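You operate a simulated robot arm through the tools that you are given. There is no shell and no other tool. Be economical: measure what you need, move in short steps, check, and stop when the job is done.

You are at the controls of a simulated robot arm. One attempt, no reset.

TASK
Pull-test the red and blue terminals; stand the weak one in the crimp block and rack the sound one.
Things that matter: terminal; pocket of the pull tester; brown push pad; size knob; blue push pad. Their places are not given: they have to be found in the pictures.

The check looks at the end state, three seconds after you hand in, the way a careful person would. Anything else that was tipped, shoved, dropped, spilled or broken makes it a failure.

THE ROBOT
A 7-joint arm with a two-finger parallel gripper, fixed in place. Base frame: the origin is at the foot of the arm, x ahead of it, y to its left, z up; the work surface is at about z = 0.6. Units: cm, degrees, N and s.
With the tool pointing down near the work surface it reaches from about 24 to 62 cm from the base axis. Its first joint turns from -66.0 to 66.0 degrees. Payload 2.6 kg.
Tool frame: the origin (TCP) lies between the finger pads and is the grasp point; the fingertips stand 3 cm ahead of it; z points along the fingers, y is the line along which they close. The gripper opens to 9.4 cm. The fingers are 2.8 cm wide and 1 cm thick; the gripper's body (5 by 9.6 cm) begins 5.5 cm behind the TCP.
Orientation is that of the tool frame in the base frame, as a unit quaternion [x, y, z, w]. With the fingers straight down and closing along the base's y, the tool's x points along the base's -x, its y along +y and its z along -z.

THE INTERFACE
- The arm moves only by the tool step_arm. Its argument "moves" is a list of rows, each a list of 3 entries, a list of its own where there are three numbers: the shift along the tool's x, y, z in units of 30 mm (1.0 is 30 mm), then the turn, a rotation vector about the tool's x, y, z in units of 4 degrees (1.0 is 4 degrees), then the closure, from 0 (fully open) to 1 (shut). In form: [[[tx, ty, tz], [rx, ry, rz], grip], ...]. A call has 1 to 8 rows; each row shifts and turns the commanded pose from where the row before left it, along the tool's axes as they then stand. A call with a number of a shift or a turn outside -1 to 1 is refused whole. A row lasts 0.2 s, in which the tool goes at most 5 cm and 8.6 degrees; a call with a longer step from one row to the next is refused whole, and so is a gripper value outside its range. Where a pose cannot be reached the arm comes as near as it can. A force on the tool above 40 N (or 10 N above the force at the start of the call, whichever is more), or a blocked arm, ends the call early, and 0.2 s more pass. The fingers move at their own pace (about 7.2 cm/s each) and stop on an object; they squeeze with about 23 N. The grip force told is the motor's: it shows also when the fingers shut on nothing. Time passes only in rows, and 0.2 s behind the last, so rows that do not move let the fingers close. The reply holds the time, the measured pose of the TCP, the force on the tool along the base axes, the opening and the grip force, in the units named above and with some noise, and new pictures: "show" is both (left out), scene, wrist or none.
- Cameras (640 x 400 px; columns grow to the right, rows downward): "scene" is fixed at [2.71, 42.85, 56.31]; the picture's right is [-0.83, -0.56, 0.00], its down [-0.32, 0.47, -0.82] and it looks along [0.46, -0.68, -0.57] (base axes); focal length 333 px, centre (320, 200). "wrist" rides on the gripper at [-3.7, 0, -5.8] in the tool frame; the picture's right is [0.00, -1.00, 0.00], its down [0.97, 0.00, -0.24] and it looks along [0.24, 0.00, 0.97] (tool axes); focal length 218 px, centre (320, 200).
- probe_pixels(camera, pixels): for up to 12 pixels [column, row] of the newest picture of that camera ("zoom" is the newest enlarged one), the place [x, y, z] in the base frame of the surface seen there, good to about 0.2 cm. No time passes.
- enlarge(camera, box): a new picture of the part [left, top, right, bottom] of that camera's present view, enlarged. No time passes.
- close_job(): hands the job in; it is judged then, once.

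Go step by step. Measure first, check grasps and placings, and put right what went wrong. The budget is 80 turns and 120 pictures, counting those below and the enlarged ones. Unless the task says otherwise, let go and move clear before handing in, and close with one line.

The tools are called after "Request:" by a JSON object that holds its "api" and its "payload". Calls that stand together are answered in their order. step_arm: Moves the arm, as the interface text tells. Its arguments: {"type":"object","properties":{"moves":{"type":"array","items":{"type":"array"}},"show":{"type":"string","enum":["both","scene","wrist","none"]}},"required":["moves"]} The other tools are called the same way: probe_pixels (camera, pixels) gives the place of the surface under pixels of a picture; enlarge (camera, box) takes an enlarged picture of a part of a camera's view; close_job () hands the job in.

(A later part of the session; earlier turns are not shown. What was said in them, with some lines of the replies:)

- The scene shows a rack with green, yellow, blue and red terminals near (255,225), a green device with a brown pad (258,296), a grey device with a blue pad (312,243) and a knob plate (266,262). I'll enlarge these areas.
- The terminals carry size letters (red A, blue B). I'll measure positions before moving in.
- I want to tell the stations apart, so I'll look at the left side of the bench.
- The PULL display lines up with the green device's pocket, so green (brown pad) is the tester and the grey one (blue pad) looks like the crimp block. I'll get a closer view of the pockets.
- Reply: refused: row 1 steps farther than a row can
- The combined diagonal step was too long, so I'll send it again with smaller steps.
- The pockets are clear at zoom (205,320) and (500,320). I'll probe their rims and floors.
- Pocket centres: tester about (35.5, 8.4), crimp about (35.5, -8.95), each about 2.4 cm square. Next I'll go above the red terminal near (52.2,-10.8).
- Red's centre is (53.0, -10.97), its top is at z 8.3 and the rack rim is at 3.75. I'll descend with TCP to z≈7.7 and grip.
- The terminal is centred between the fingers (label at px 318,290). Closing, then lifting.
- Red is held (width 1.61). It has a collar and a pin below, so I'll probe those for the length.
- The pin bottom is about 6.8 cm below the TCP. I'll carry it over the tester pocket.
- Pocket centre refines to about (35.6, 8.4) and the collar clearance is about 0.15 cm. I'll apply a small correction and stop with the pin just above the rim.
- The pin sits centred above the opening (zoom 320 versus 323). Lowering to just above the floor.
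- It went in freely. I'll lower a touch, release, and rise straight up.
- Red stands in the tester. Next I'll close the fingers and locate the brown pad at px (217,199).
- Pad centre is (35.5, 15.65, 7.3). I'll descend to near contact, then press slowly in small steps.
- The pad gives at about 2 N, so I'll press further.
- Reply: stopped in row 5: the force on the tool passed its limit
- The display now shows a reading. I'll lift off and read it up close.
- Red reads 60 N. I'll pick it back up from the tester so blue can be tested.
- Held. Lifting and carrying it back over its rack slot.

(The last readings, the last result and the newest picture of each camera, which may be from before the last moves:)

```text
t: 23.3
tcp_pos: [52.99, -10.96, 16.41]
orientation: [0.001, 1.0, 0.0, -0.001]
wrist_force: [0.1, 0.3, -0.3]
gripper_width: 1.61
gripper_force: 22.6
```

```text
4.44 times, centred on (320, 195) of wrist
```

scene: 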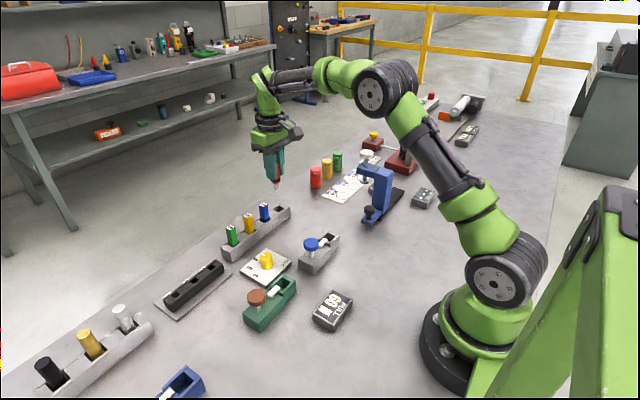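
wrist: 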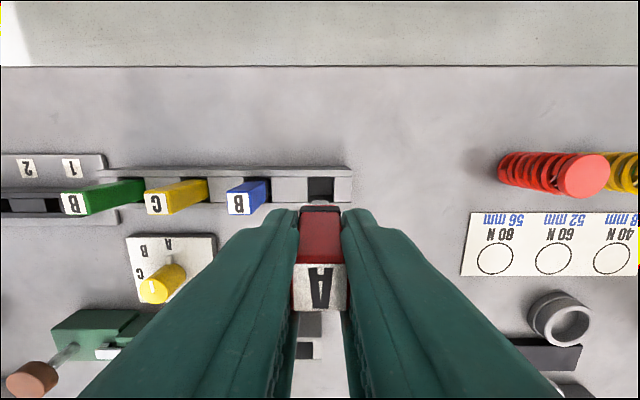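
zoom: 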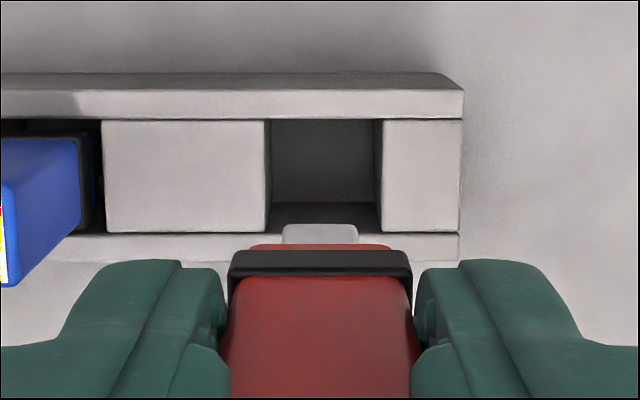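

The slot (zoom 267–383) is centred within 0.1 cm of the terminal. I'll trim y by -0.08 and lower it.

Request:
{"api": "step_arm", "payload": {"moves": [[[0, -0.03, 0.8], [0, 0, 0], 1], [[0, 0, 0.8], [0, 0, 0], 1], [[0, 0, 0.4], [0, 0, 0], 1], [[0, 0, 0.4], [0, 0, 0], 1], [[0, 0, 0.3], [0, 0, 0], 1], [[0, 0, 0.22], [0, 0, 0], 1], [[0, 0, 0], [0, 0, 0], 1]], "show": "scene"}}

Request:
{"api": "enlarge", "payload": {"camera": "scene", "box": [220, 150, 320, 250]}}

```text
t: 24.9
tcp_pos: [52.97, -11.08, 7.66]
orientation: [0.001, 1.0, 0.001, 0.0]
wrist_force: [0.3, 0.7, -0.4]
gripper_width: 1.62
gripper_force: 23.1
```

scene: 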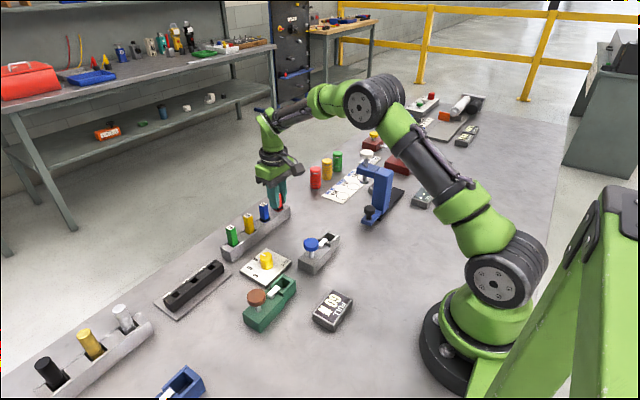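

```text
4.00 times, centred on (270, 200) of scene
```

zoom: 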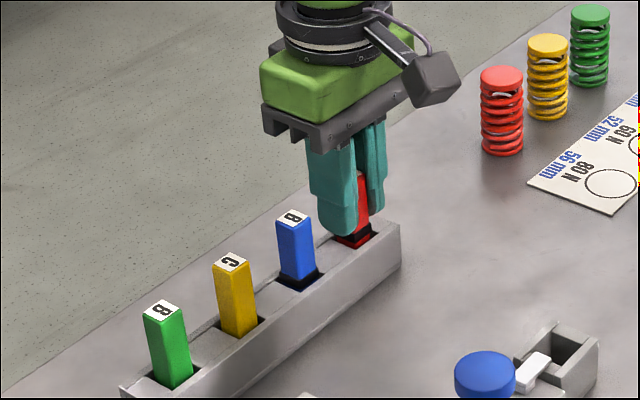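

Red is down in its slot. Releasing, rising and moving over blue (y≈-5.6).

Request:
{"api": "step_arm", "payload": {"moves": [[[0, 0, 0.04], [0, 0, 0], 0.62], [[0, 0, 0], [0, 0, 0], 0.62], [[0, 0, -0.6], [0, 0, 0], 0.62], [[0, 0, -1], [0, 0, 0], 0.62], [[0, 0, -1], [0, 0, 0], 0.62], [[0, 0.9, 0], [0, 0, 0], 0.62], [[0, 0.92, 0], [0, 0, 0], 0.62], [[0, 0, 0], [0, 0, 0], 0.62]], "show": "wrist"}}

Request:
{"api": "enlarge", "payload": {"camera": "scene", "box": [220, 150, 320, 250]}}

```text
t: 26.7
tcp_pos: [53.05, -5.49, 15.28]
orientation: [0.001, 1.0, 0.0, -0.001]
wrist_force: [-0.1, 0.4, -0.6]
gripper_width: 3.57
gripper_force: 0.0
```

wrist: 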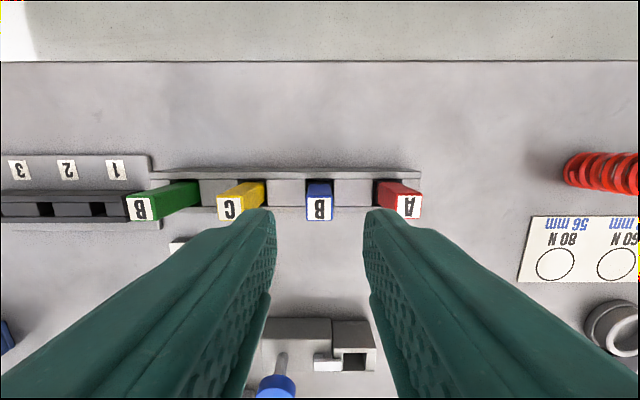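

```text
4.00 times, centred on (270, 200) of scene
```

zoom: 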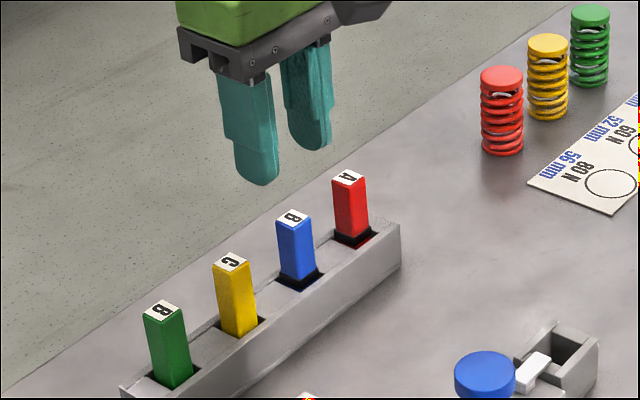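

Red is upright in its slot, and blue is centred under the tool. Descending and gripping blue, then lifting.

Request:
{"api": "step_arm", "payload": {"moves": [[[0, 0, 1], [0, 0, 0], 0.62], [[0, 0, 1], [0, 0, 0], 0.62], [[0, 0, 0.56], [0, 0, 0], 0.62], [[0, 0, 0], [0, 0, 0], 0.62], [[0, 0, 0], [0, 0, 0], 1], [[0, 0, 0], [0, 0, 0], 1], [[0, 0, 0], [0, 0, 0], 1], [[0, 0, -0.5], [0, 0, 0], 1]], "show": "wrist"}}

Request:
{"api": "step_arm", "payload": {"moves": [[[0, 0, -1], [0, 0, 0], 1], [[0, 0, -1], [0, 0, 0], 1], [[0, 0, -0.5], [0, 0, 0], 1], [[0.95, 0.78, 0], [0, 0, 0], 1], [[0.95, 0.78, 0], [0, 0, 0], 1], [[0.95, 0.78, 0], [0, 0, 0], 1], [[0.95, 0.78, 0], [0, 0, 0], 1], [[0.95, 0.78, 0], [0, 0, 0], 1]], "show": "none"}}

Request:
{"api": "step_arm", "payload": {"moves": [[[0.95, 0.75, 0], [0, 0, 0], 1], [[0.1, 0, 0], [0, 0, 0], 1], [[0, 0, 0], [0, 0, 0], 1]], "show": "both"}}

Request:
{"api": "enlarge", "payload": {"camera": "wrist", "box": [250, 150, 390, 240]}}

```text
t: 28.5
tcp_pos: [53.1, -5.62, 9.18]
orientation: [0.001, 1.0, 0.0, -0.001]
wrist_force: [0.5, 1.1, 0.5]
gripper_width: 1.6
gripper_force: 22.8
```

wrist: 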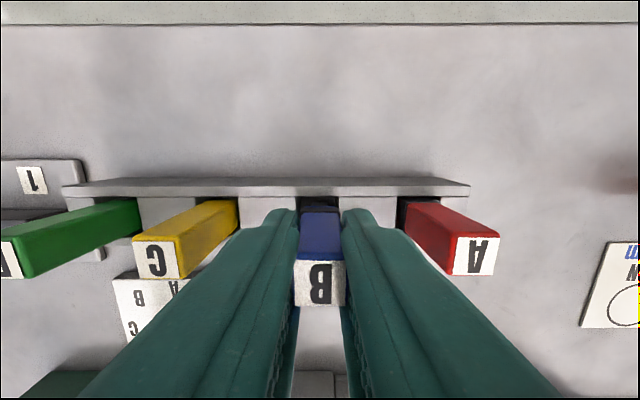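

```text
t: 30.3
tcp_pos: [38.89, 6.09, 16.67]
orientation: [0.001, 1.0, 0.002, 0.0]
wrist_force: [0.2, 0.3, -0.5]
gripper_width: 1.62
gripper_force: 23.0
```

```text
t: 31.1
tcp_pos: [35.62, 8.29, 16.82]
orientation: [0.0, 1.0, 0.0, -0.001]
wrist_force: [0.7, 0.2, -0.8]
gripper_width: 1.63
gripper_force: 23.1
```

scene: 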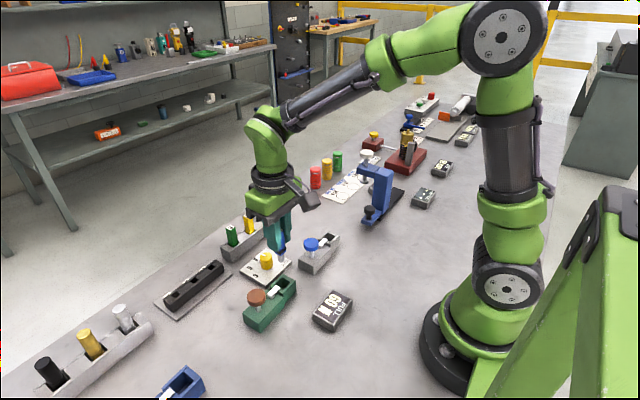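
wrist: 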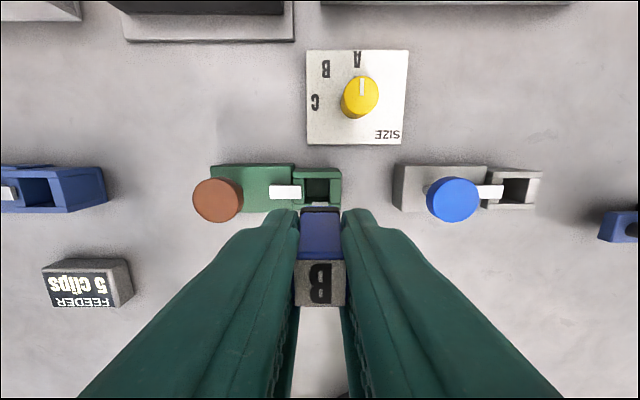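

```text
4.44 times, centred on (320, 195) of wrist
```

zoom: 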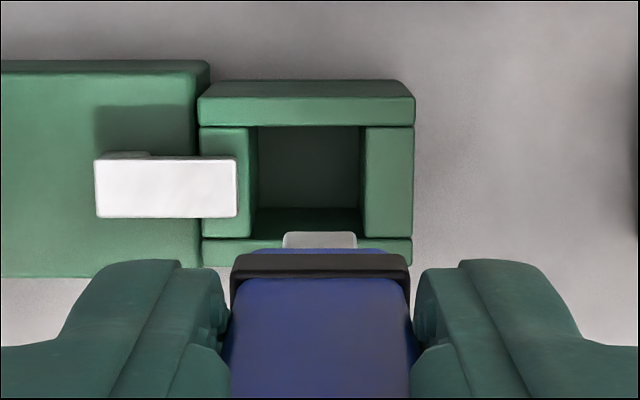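

The pocket is 0.25 cm to +y and about 0.2 cm to -x of the terminal. I'll correct this, lower to just above the rim and check.

Request:
{"api": "step_arm", "payload": {"moves": [[[0.067, 0.083, 0.6], [0, 0, 0], 1], [[0, 0, 0.7], [0, 0, 0], 1], [[0, 0, 0.6], [0, 0, 0], 1], [[0, 0, 0], [0, 0, 0], 1]], "show": "both"}}

Request:
{"api": "enlarge", "payload": {"camera": "scene", "box": [230, 220, 330, 320]}}

Request:
{"api": "enlarge", "payload": {"camera": "wrist", "box": [250, 150, 390, 240]}}

```text
t: 32.1
tcp_pos: [35.66, 8.71, 11.15]
orientation: [0.0, 1.0, 0.001, 0.0]
wrist_force: [0.2, -0.5, -0.2]
gripper_width: 1.62
gripper_force: 23.2
```

scene: 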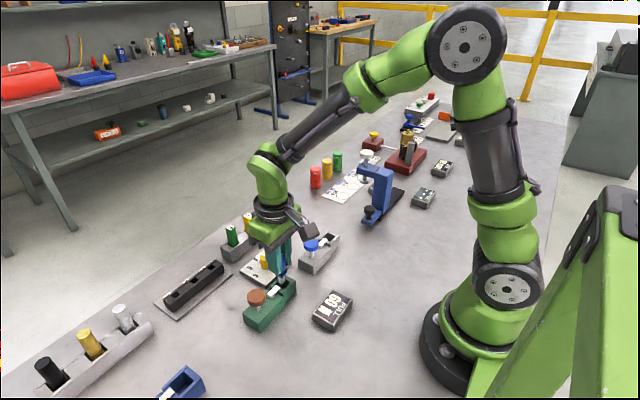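
wrist: 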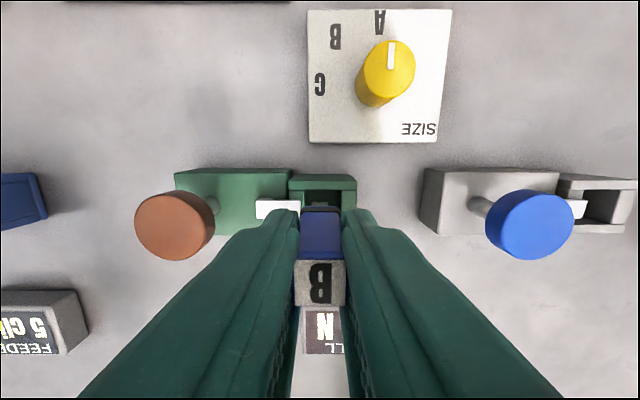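

```text
4.00 times, centred on (280, 270) of scene
```

zoom: 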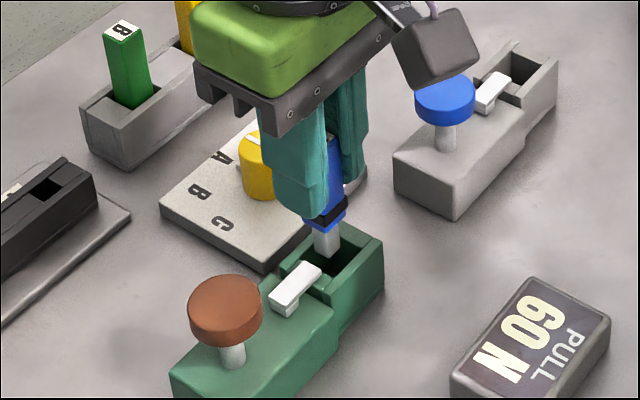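

```text
4.44 times, centred on (320, 195) of wrist
```

zoom: 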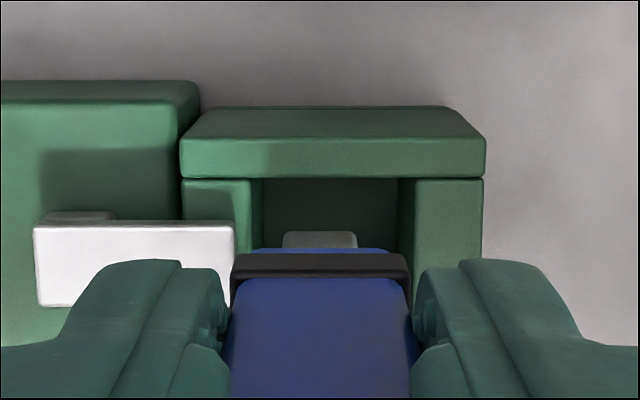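

Still 0.15 cm too far in +y and about 0.1 cm in +x. I'll trim and lower it.

Request:
{"api": "step_arm", "payload": {"moves": [[[0.035, -0.05, 0], [0, 0, 0], 1], [[0, 0, 0.35], [0, 0, 0], 1], [[0, 0, 0.35], [0, 0, 0], 1], [[0, 0, 0.3], [0, 0, 0], 1], [[0, 0, 0.16], [0, 0, 0], 1], [[0, 0, 0], [0, 0, 0], 1]], "show": "scene"}}

Request:
{"api": "enlarge", "payload": {"camera": "scene", "box": [230, 220, 330, 320]}}

```text
t: 33.5
tcp_pos: [35.48, 8.63, 7.61]
orientation: [0.001, 1.0, 0.001, 0.001]
wrist_force: [-4.3, 0.1, 16.0]
gripper_width: 1.64
gripper_force: 23.3
```

scene: 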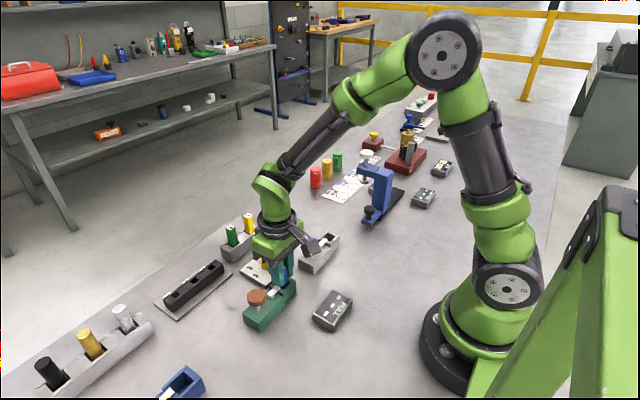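

```text
4.00 times, centred on (280, 270) of scene
```

zoom: 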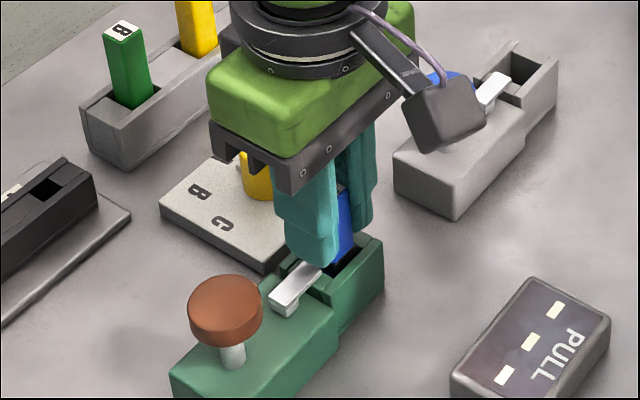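

Pin touches the floor (16 N) and the display has reset, so blue is seated. Release, rise, and go over the brown pad.

Request:
{"api": "step_arm", "payload": {"moves": [[[0, 0, -0.03], [0, 0, 0], 1], [[0, 0, 0], [0, 0, 0], 0.62], [[0, 0, 0], [0, 0, 0], 0.62], [[0, 0, -0.5], [0, 0, 0], 0.62], [[0, 0, -1], [0, 0, 0], 0.62], [[0, 0, -1], [0, 0, 0], 0.62], [[0, 0, -0.5], [0, 0, 0], 0.62]], "show": "wrist"}}

Request:
{"api": "enlarge", "payload": {"camera": "scene", "box": [230, 220, 370, 340]}}

```text
t: 35.1
tcp_pos: [35.46, 8.45, 16.93]
orientation: [0.0, 1.0, 0.001, 0.0]
wrist_force: [-0.4, 0.3, -0.8]
gripper_width: 3.54
gripper_force: 0.0
```

wrist: 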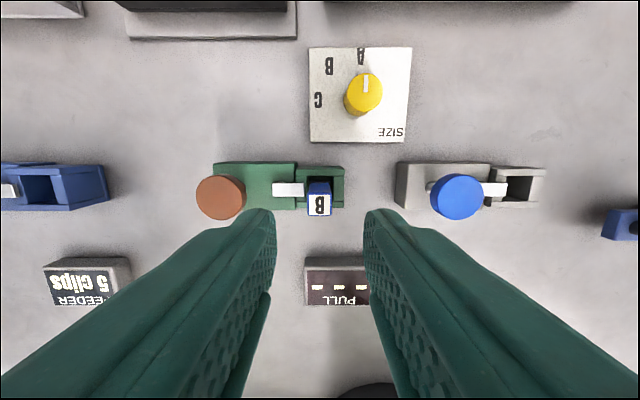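

```text
3.33 times, centred on (300, 280) of scene
```

zoom: 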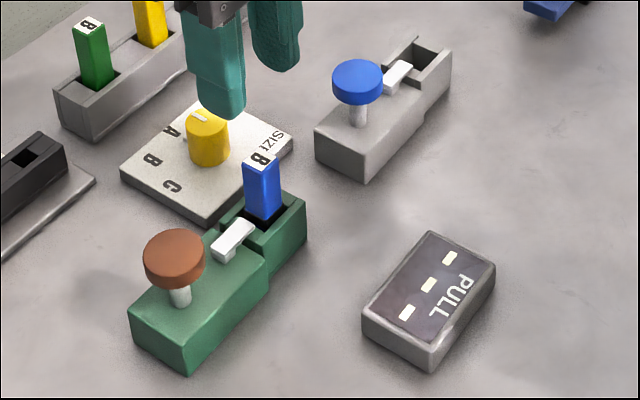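

Blue stands in place. Pressing the brown pad the same way.

Request:
{"api": "step_arm", "payload": {"moves": [[[0, 1, 0], [0, 0, 0], 1], [[0, 1, 0], [0, 0, 0], 1], [[0, 0.4, 0.6], [0, 0, 0], 1], [[0, 0, 0.8], [0, 0, 0], 1], [[0, 0, 0.6], [0, 0, 0], 1], [[0, 0, 0.2], [0, 0, 0], 1], [[0, 0, 0.15], [0, 0, 0], 1], [[0, 0, 0.1], [0, 0, 0], 1]], "show": "none"}}

Request:
{"api": "step_arm", "payload": {"moves": [[[0, 0, 0.1], [0, 0, 0], 1], [[0, 0, 0.1], [0, 0, 0], 1], [[0, 0, 0.08], [0, 0, 0], 1]], "show": "scene"}}

Request:
{"api": "enlarge", "payload": {"camera": "scene", "box": [230, 220, 370, 340]}}

```text
t: 36.9
tcp_pos: [35.5, 15.77, 9.31]
orientation: [0.002, 1.0, 0.001, 0.0]
wrist_force: [-1.1, -1.1, 2.6]
gripper_width: 0.0
gripper_force: 23.3
```

```text
t: 37.7
tcp_pos: [35.33, 15.7, 8.64]
orientation: [0.001, 1.0, 0.001, 0.002]
wrist_force: [-7.7, -2.6, 29.1]
gripper_width: 0.0
gripper_force: 22.8
```

scene: 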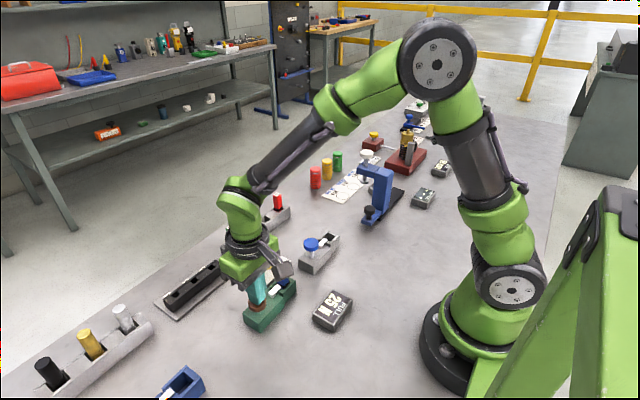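

```text
3.33 times, centred on (300, 280) of scene
```

zoom: 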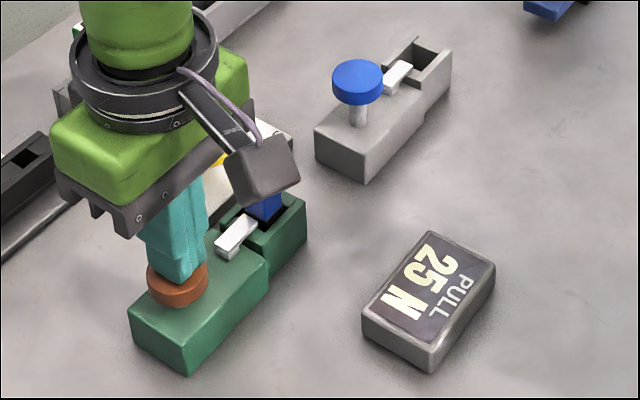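

Blue reads 25 N, so it is weak. Red at 60 N is sound and already back in the rack. I'll lift off the pad and collect blue.

Request:
{"api": "step_arm", "payload": {"moves": [[[0, 0, -0.7], [0, 0, 0], 1], [[0, 0, -1], [0, 0, 0], 1], [[0, 0, -1], [0, 0, 0], 1], [[0, -0.8, 0], [0, 0, 0], 1], [[0, -1, 0], [0, 0, 0], 0.62], [[0, -0.62, 0], [0, 0, 0], 0.62], [[0, 0, 0], [0, 0, 0], 0.62]], "show": "wrist"}}

Request:
{"api": "enlarge", "payload": {"camera": "wrist", "box": [270, 150, 400, 330]}}

```text
t: 39.3
tcp_pos: [35.44, 8.54, 16.54]
orientation: [0.001, 1.0, 0.0, 0.0]
wrist_force: [-0.1, -0.3, 0.1]
gripper_width: 3.56
gripper_force: 0.1
```

wrist: 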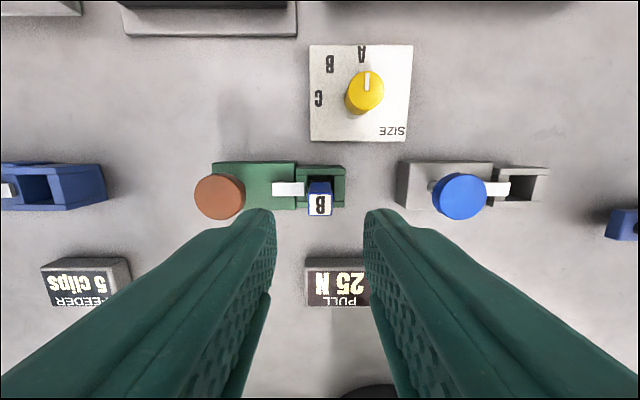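

```text
2.22 times, centred on (335, 240) of wrist
```

zoom: 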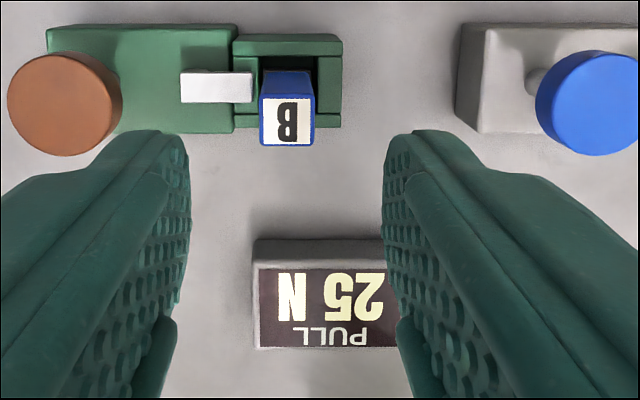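

Confirmed: 25 N for blue. Descending to grip and lift it.

Request:
{"api": "step_arm", "payload": {"moves": [[[0.03, 0, 0.95], [0, 0, 0], 0.62], [[0, 0, 1], [0, 0, 0], 0.62], [[0, 0, 1], [0, 0, 0], 0.62], [[0, 0, 0], [0, 0, 0], 0.62], [[0, 0, 0], [0, 0, 0], 1], [[0, 0, 0], [0, 0, 0], 1], [[0, 0, 0], [0, 0, 0], 1]], "show": "none"}}

Request:
{"api": "step_arm", "payload": {"moves": [[[0, 0, -1], [0, 0, 0], 1], [[0, 0, -1], [0, 0, 0], 1], [[0, 0, -1], [0, 0, 0], 1], [[0, -1, 0], [0, 0, 0], 1], [[0, -1, 0], [0, 0, 0], 1], [[0, -1, 0], [0, 0, 0], 1], [[0, -1, 0], [0, 0, 0], 1], [[0, -1, 0], [0, 0, 0], 1]], "show": "none"}}

Request:
{"api": "step_arm", "payload": {"moves": [[[0, -0.83, 0], [0, 0, 0], 1], [[0, 0, 0], [0, 0, 0], 1]], "show": "both"}}

Request:
{"api": "enlarge", "payload": {"camera": "wrist", "box": [250, 150, 390, 240]}}

```text
t: 40.9
tcp_pos: [35.08, 8.59, 7.79]
orientation: [0.001, 1.0, 0.0, 0.0]
wrist_force: [0.2, 0.4, 0.0]
gripper_width: 1.95
gripper_force: 23.0
```

```text
t: 42.7
tcp_pos: [35.1, -6.61, 16.56]
orientation: [0.001, 1.0, 0.001, 0.0]
wrist_force: [0.4, 0.1, -0.1]
gripper_width: 1.98
gripper_force: 23.1
```

```text
t: 43.3
tcp_pos: [35.31, -9.23, 16.76]
orientation: [0.0, 1.0, 0.0, 0.0]
wrist_force: [0.4, 0.0, 0.2]
gripper_width: 1.97
gripper_force: 23.4
```

scene: 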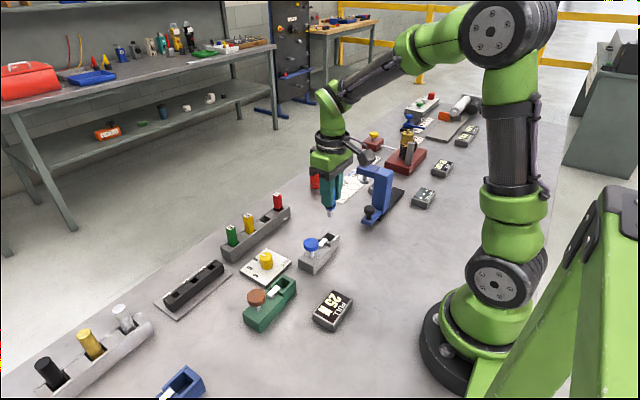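
wrist: 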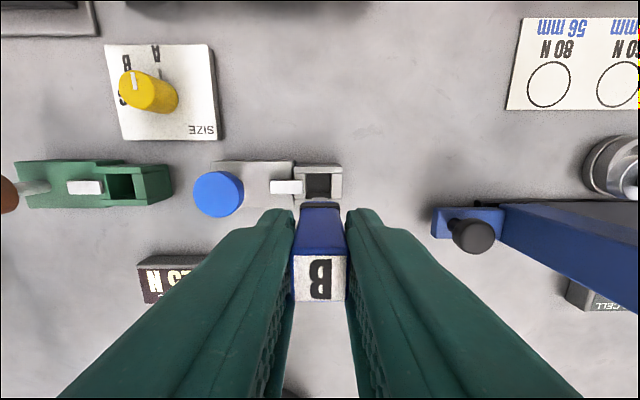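

```text
4.44 times, centred on (320, 195) of wrist
```

zoom: 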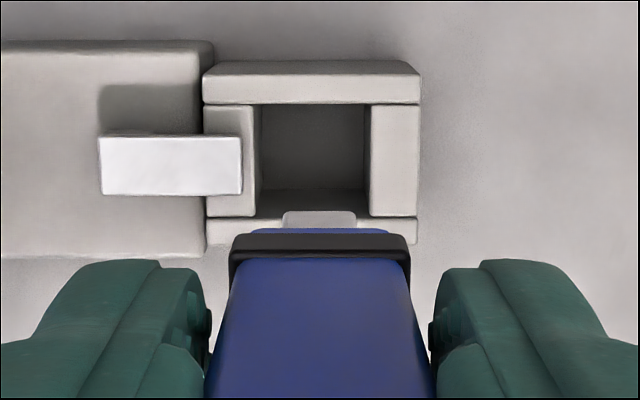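

The grip width is 1.97 instead of 1.6, so something about the grip differs. I'll look closer from the scene camera.

Request:
{"api": "enlarge", "payload": {"camera": "scene", "box": [300, 140, 370, 220]}}

Request:
{"api": "enlarge", "payload": {"camera": "wrist", "box": [270, 190, 370, 310]}}

```text
5.00 times, centred on (335, 180) of scene
```

zoom: 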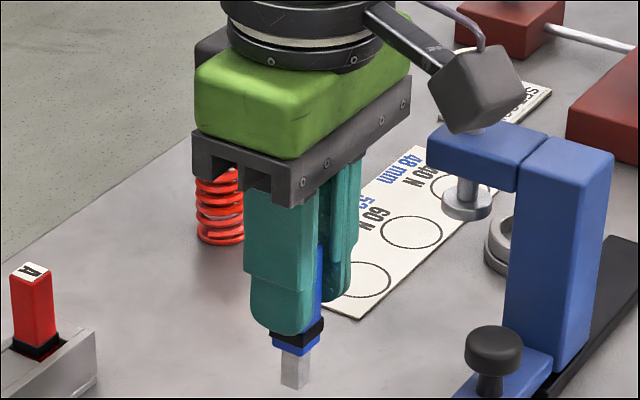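

```text
3.33 times, centred on (320, 250) of wrist
```

zoom: 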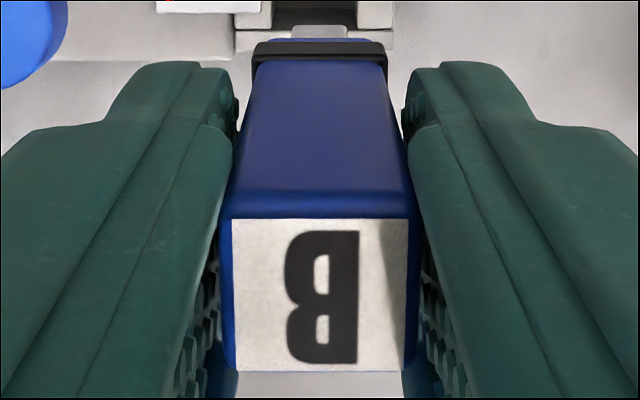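

Request:
{"api": "probe_pixels", "payload": {"camera": "zoom", "pixels": [[320, 240], [320, 350], [240, 300], [400, 300], [320, 150], [320, 48], [320, 33], [260, 60], [380, 60]]}}

Request:
{"api": "enlarge", "payload": {"camera": "scene", "box": [310, 170, 360, 225]}}

```text
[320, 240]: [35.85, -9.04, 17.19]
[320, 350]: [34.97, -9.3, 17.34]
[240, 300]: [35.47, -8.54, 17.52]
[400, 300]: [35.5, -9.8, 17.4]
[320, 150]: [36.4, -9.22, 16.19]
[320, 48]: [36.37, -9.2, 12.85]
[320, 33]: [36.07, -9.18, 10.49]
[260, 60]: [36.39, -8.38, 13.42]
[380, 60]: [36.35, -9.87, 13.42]
```

```text
7.27 times, centred on (335, 198) of scene
```

zoom: 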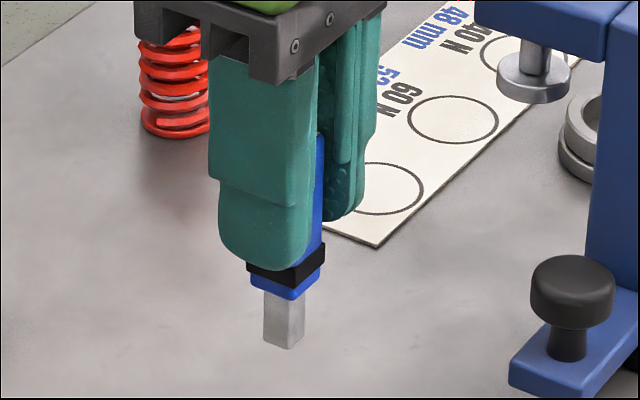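

The terminal is held upright, with the fingertips on the collar edge. It's aligned in x with the crimp pocket and needs +0.1 cm in y. Lowering to just above the rim.

Request:
{"api": "step_arm", "payload": {"moves": [[[0, 0.033, 0.6], [0, 0, 0], 1], [[0, 0, 0.7], [0, 0, 0], 1], [[0, 0, 0.5], [0, 0, 0], 1], [[0, 0, 0], [0, 0, 0], 1]], "show": "wrist"}}

Request:
{"api": "enlarge", "payload": {"camera": "scene", "box": [280, 180, 370, 280]}}

Request:
{"api": "enlarge", "payload": {"camera": "wrist", "box": [250, 150, 390, 240]}}

```text
t: 44.3
tcp_pos: [35.37, -8.98, 11.13]
orientation: [0.001, 1.0, 0.001, -0.001]
wrist_force: [0.2, 0.0, 0.0]
gripper_width: 1.98
gripper_force: 22.9
```

wrist: 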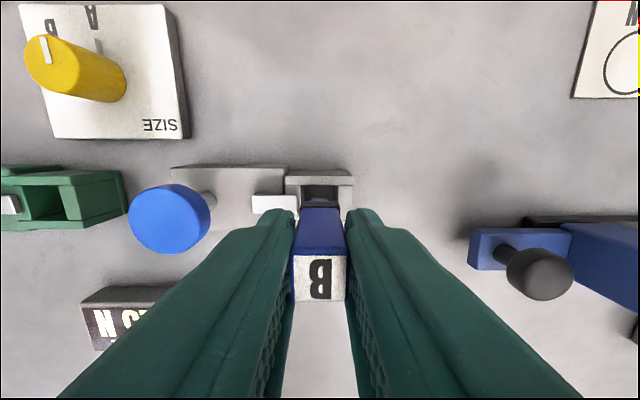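

```text
4.00 times, centred on (325, 230) of scene
```

zoom: 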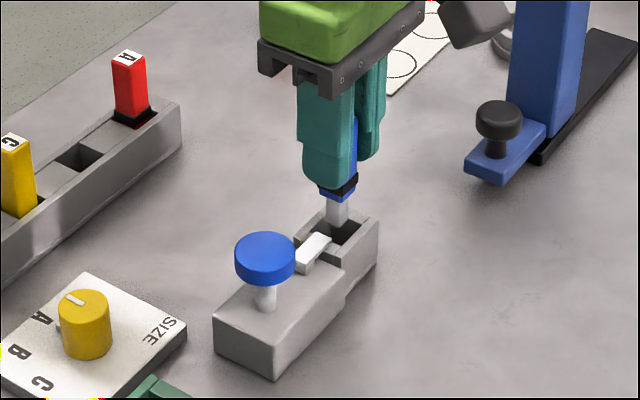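

```text
4.44 times, centred on (320, 195) of wrist
```

zoom: 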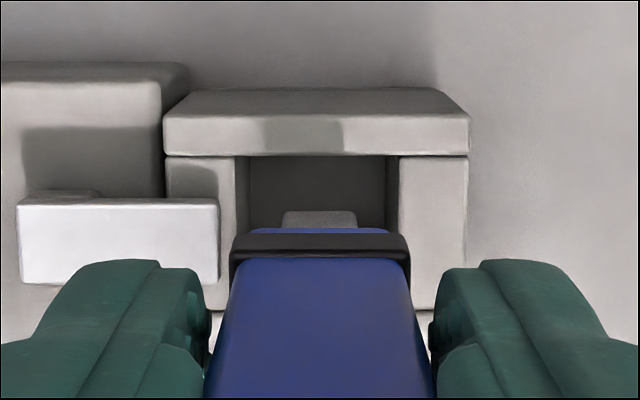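

Good alignment (opening 235–399, pin 320). I'll shift a hair in -x and lower.

Request:
{"api": "step_arm", "payload": {"moves": [[[0.027, 0.01, 0], [0, 0, 0], 1], [[0, 0, 0.35], [0, 0, 0], 1], [[0, 0, 0.35], [0, 0, 0], 1], [[0, 0, 0.3], [0, 0, 0], 1], [[0, 0, 0.1], [0, 0, 0], 1], [[0, 0, 0], [0, 0, 0], 1]], "show": "wrist"}}

Request:
{"api": "enlarge", "payload": {"camera": "scene", "box": [280, 180, 370, 280]}}

```text
t: 45.7
tcp_pos: [35.19, -8.85, 7.95]
orientation: [0.0, 1.0, 0.0, 0.0]
wrist_force: [0.0, 0.0, -1.2]
gripper_width: 2.02
gripper_force: 23.3
```

wrist: 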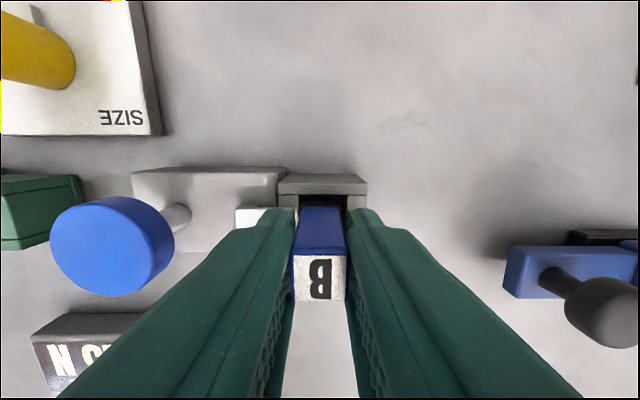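

```text
4.00 times, centred on (325, 230) of scene
```

zoom: 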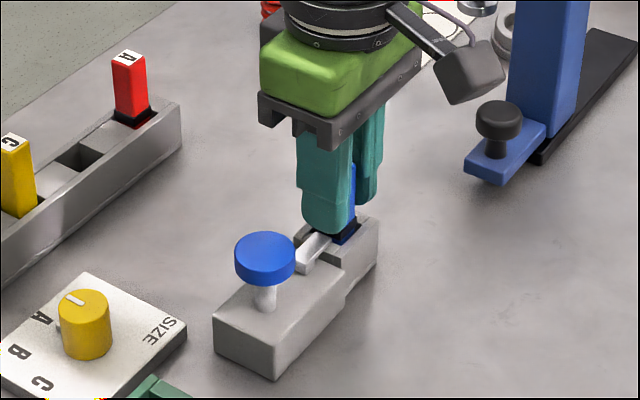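

It's in freely. I'll lower the last bit to contact, then release and rise.

Request:
{"api": "step_arm", "payload": {"moves": [[[0, 0, 0.05], [0, 0, 0], 1], [[0, 0, 0.04], [0, 0, 0], 1], [[0, 0, 0], [0, 0, 0], 1]], "show": "none"}}

Request:
{"api": "step_arm", "payload": {"moves": [[[0, 0, 0], [0, 0, 0], 0.8], [[0, 0, 0], [0, 0, 0], 0.62], [[0, 0, 0], [0, 0, 0], 0.62], [[0, 0, -0.5], [0, 0, 0], 0.62], [[0, 0, -1], [0, 0, 0], 0.62], [[0, 0, -1], [0, 0, 0], 0.62], [[0, 0, -0.5], [0, 0, 0], 0.62]], "show": "both"}}

Request:
{"api": "enlarge", "payload": {"camera": "scene", "box": [220, 170, 380, 290]}}

```text
t: 46.5
tcp_pos: [35.13, -8.8, 7.66]
orientation: [0.001, 1.0, 0.0, 0.0]
wrist_force: [0.5, 0.0, -0.2]
gripper_width: 1.97
gripper_force: 23.0
```

```text
t: 48.1
tcp_pos: [35.38, -8.78, 16.82]
orientation: [0.001, 1.0, 0.0, 0.0]
wrist_force: [-0.1, 0.1, -0.5]
gripper_width: 3.56
gripper_force: 0.0
```

scene: 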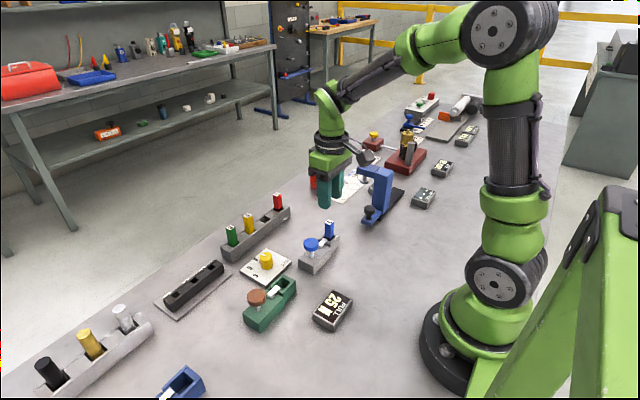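
wrist: 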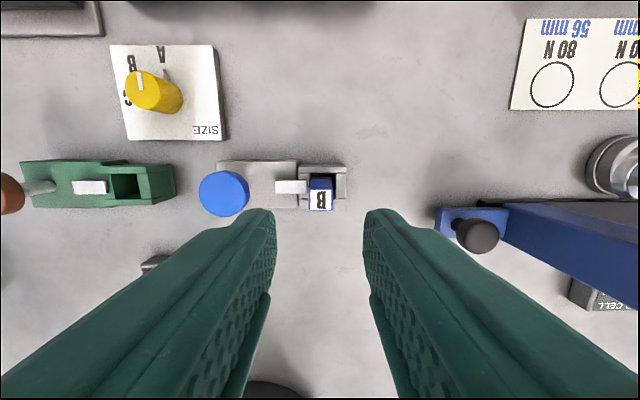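

```text
3.33 times, centred on (300, 230) of scene
```

zoom: 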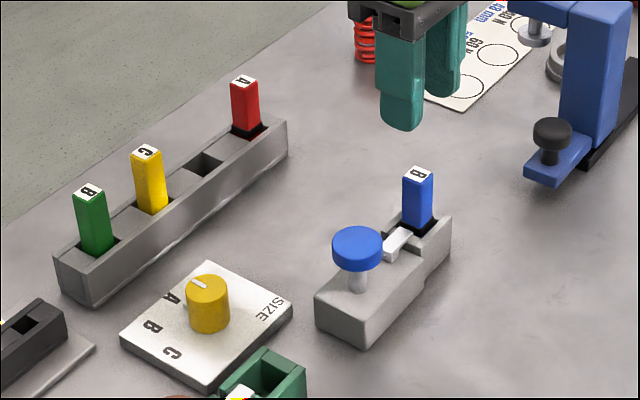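

Blue stands upright in the crimp block and red is in its rack slot. One seat-height check before handing in.

Request:
{"api": "probe_pixels", "payload": {"camera": "zoom", "pixels": [[419, 172], [245, 80], [145, 152], [89, 191]]}}

```text
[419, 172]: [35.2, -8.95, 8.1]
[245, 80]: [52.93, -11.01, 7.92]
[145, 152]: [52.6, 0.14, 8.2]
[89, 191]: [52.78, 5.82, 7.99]
```

All the terminal tops are at about z 8, so they are seated. The gripper is open and clear, so I'm handing in.

Request:
{"api": "close_job", "payload": {}}

```text
The job is handed in.
```

I handed the job in: the red terminal tested sound at 60 N and is back in its rack slot, and the blue one tested weak at 25 N and stands in the crimp block (the grey one with the blue pad). I left the size knob at A throughout, though blue is a size B, on the reading that the knob sets the crimper, not the tester.
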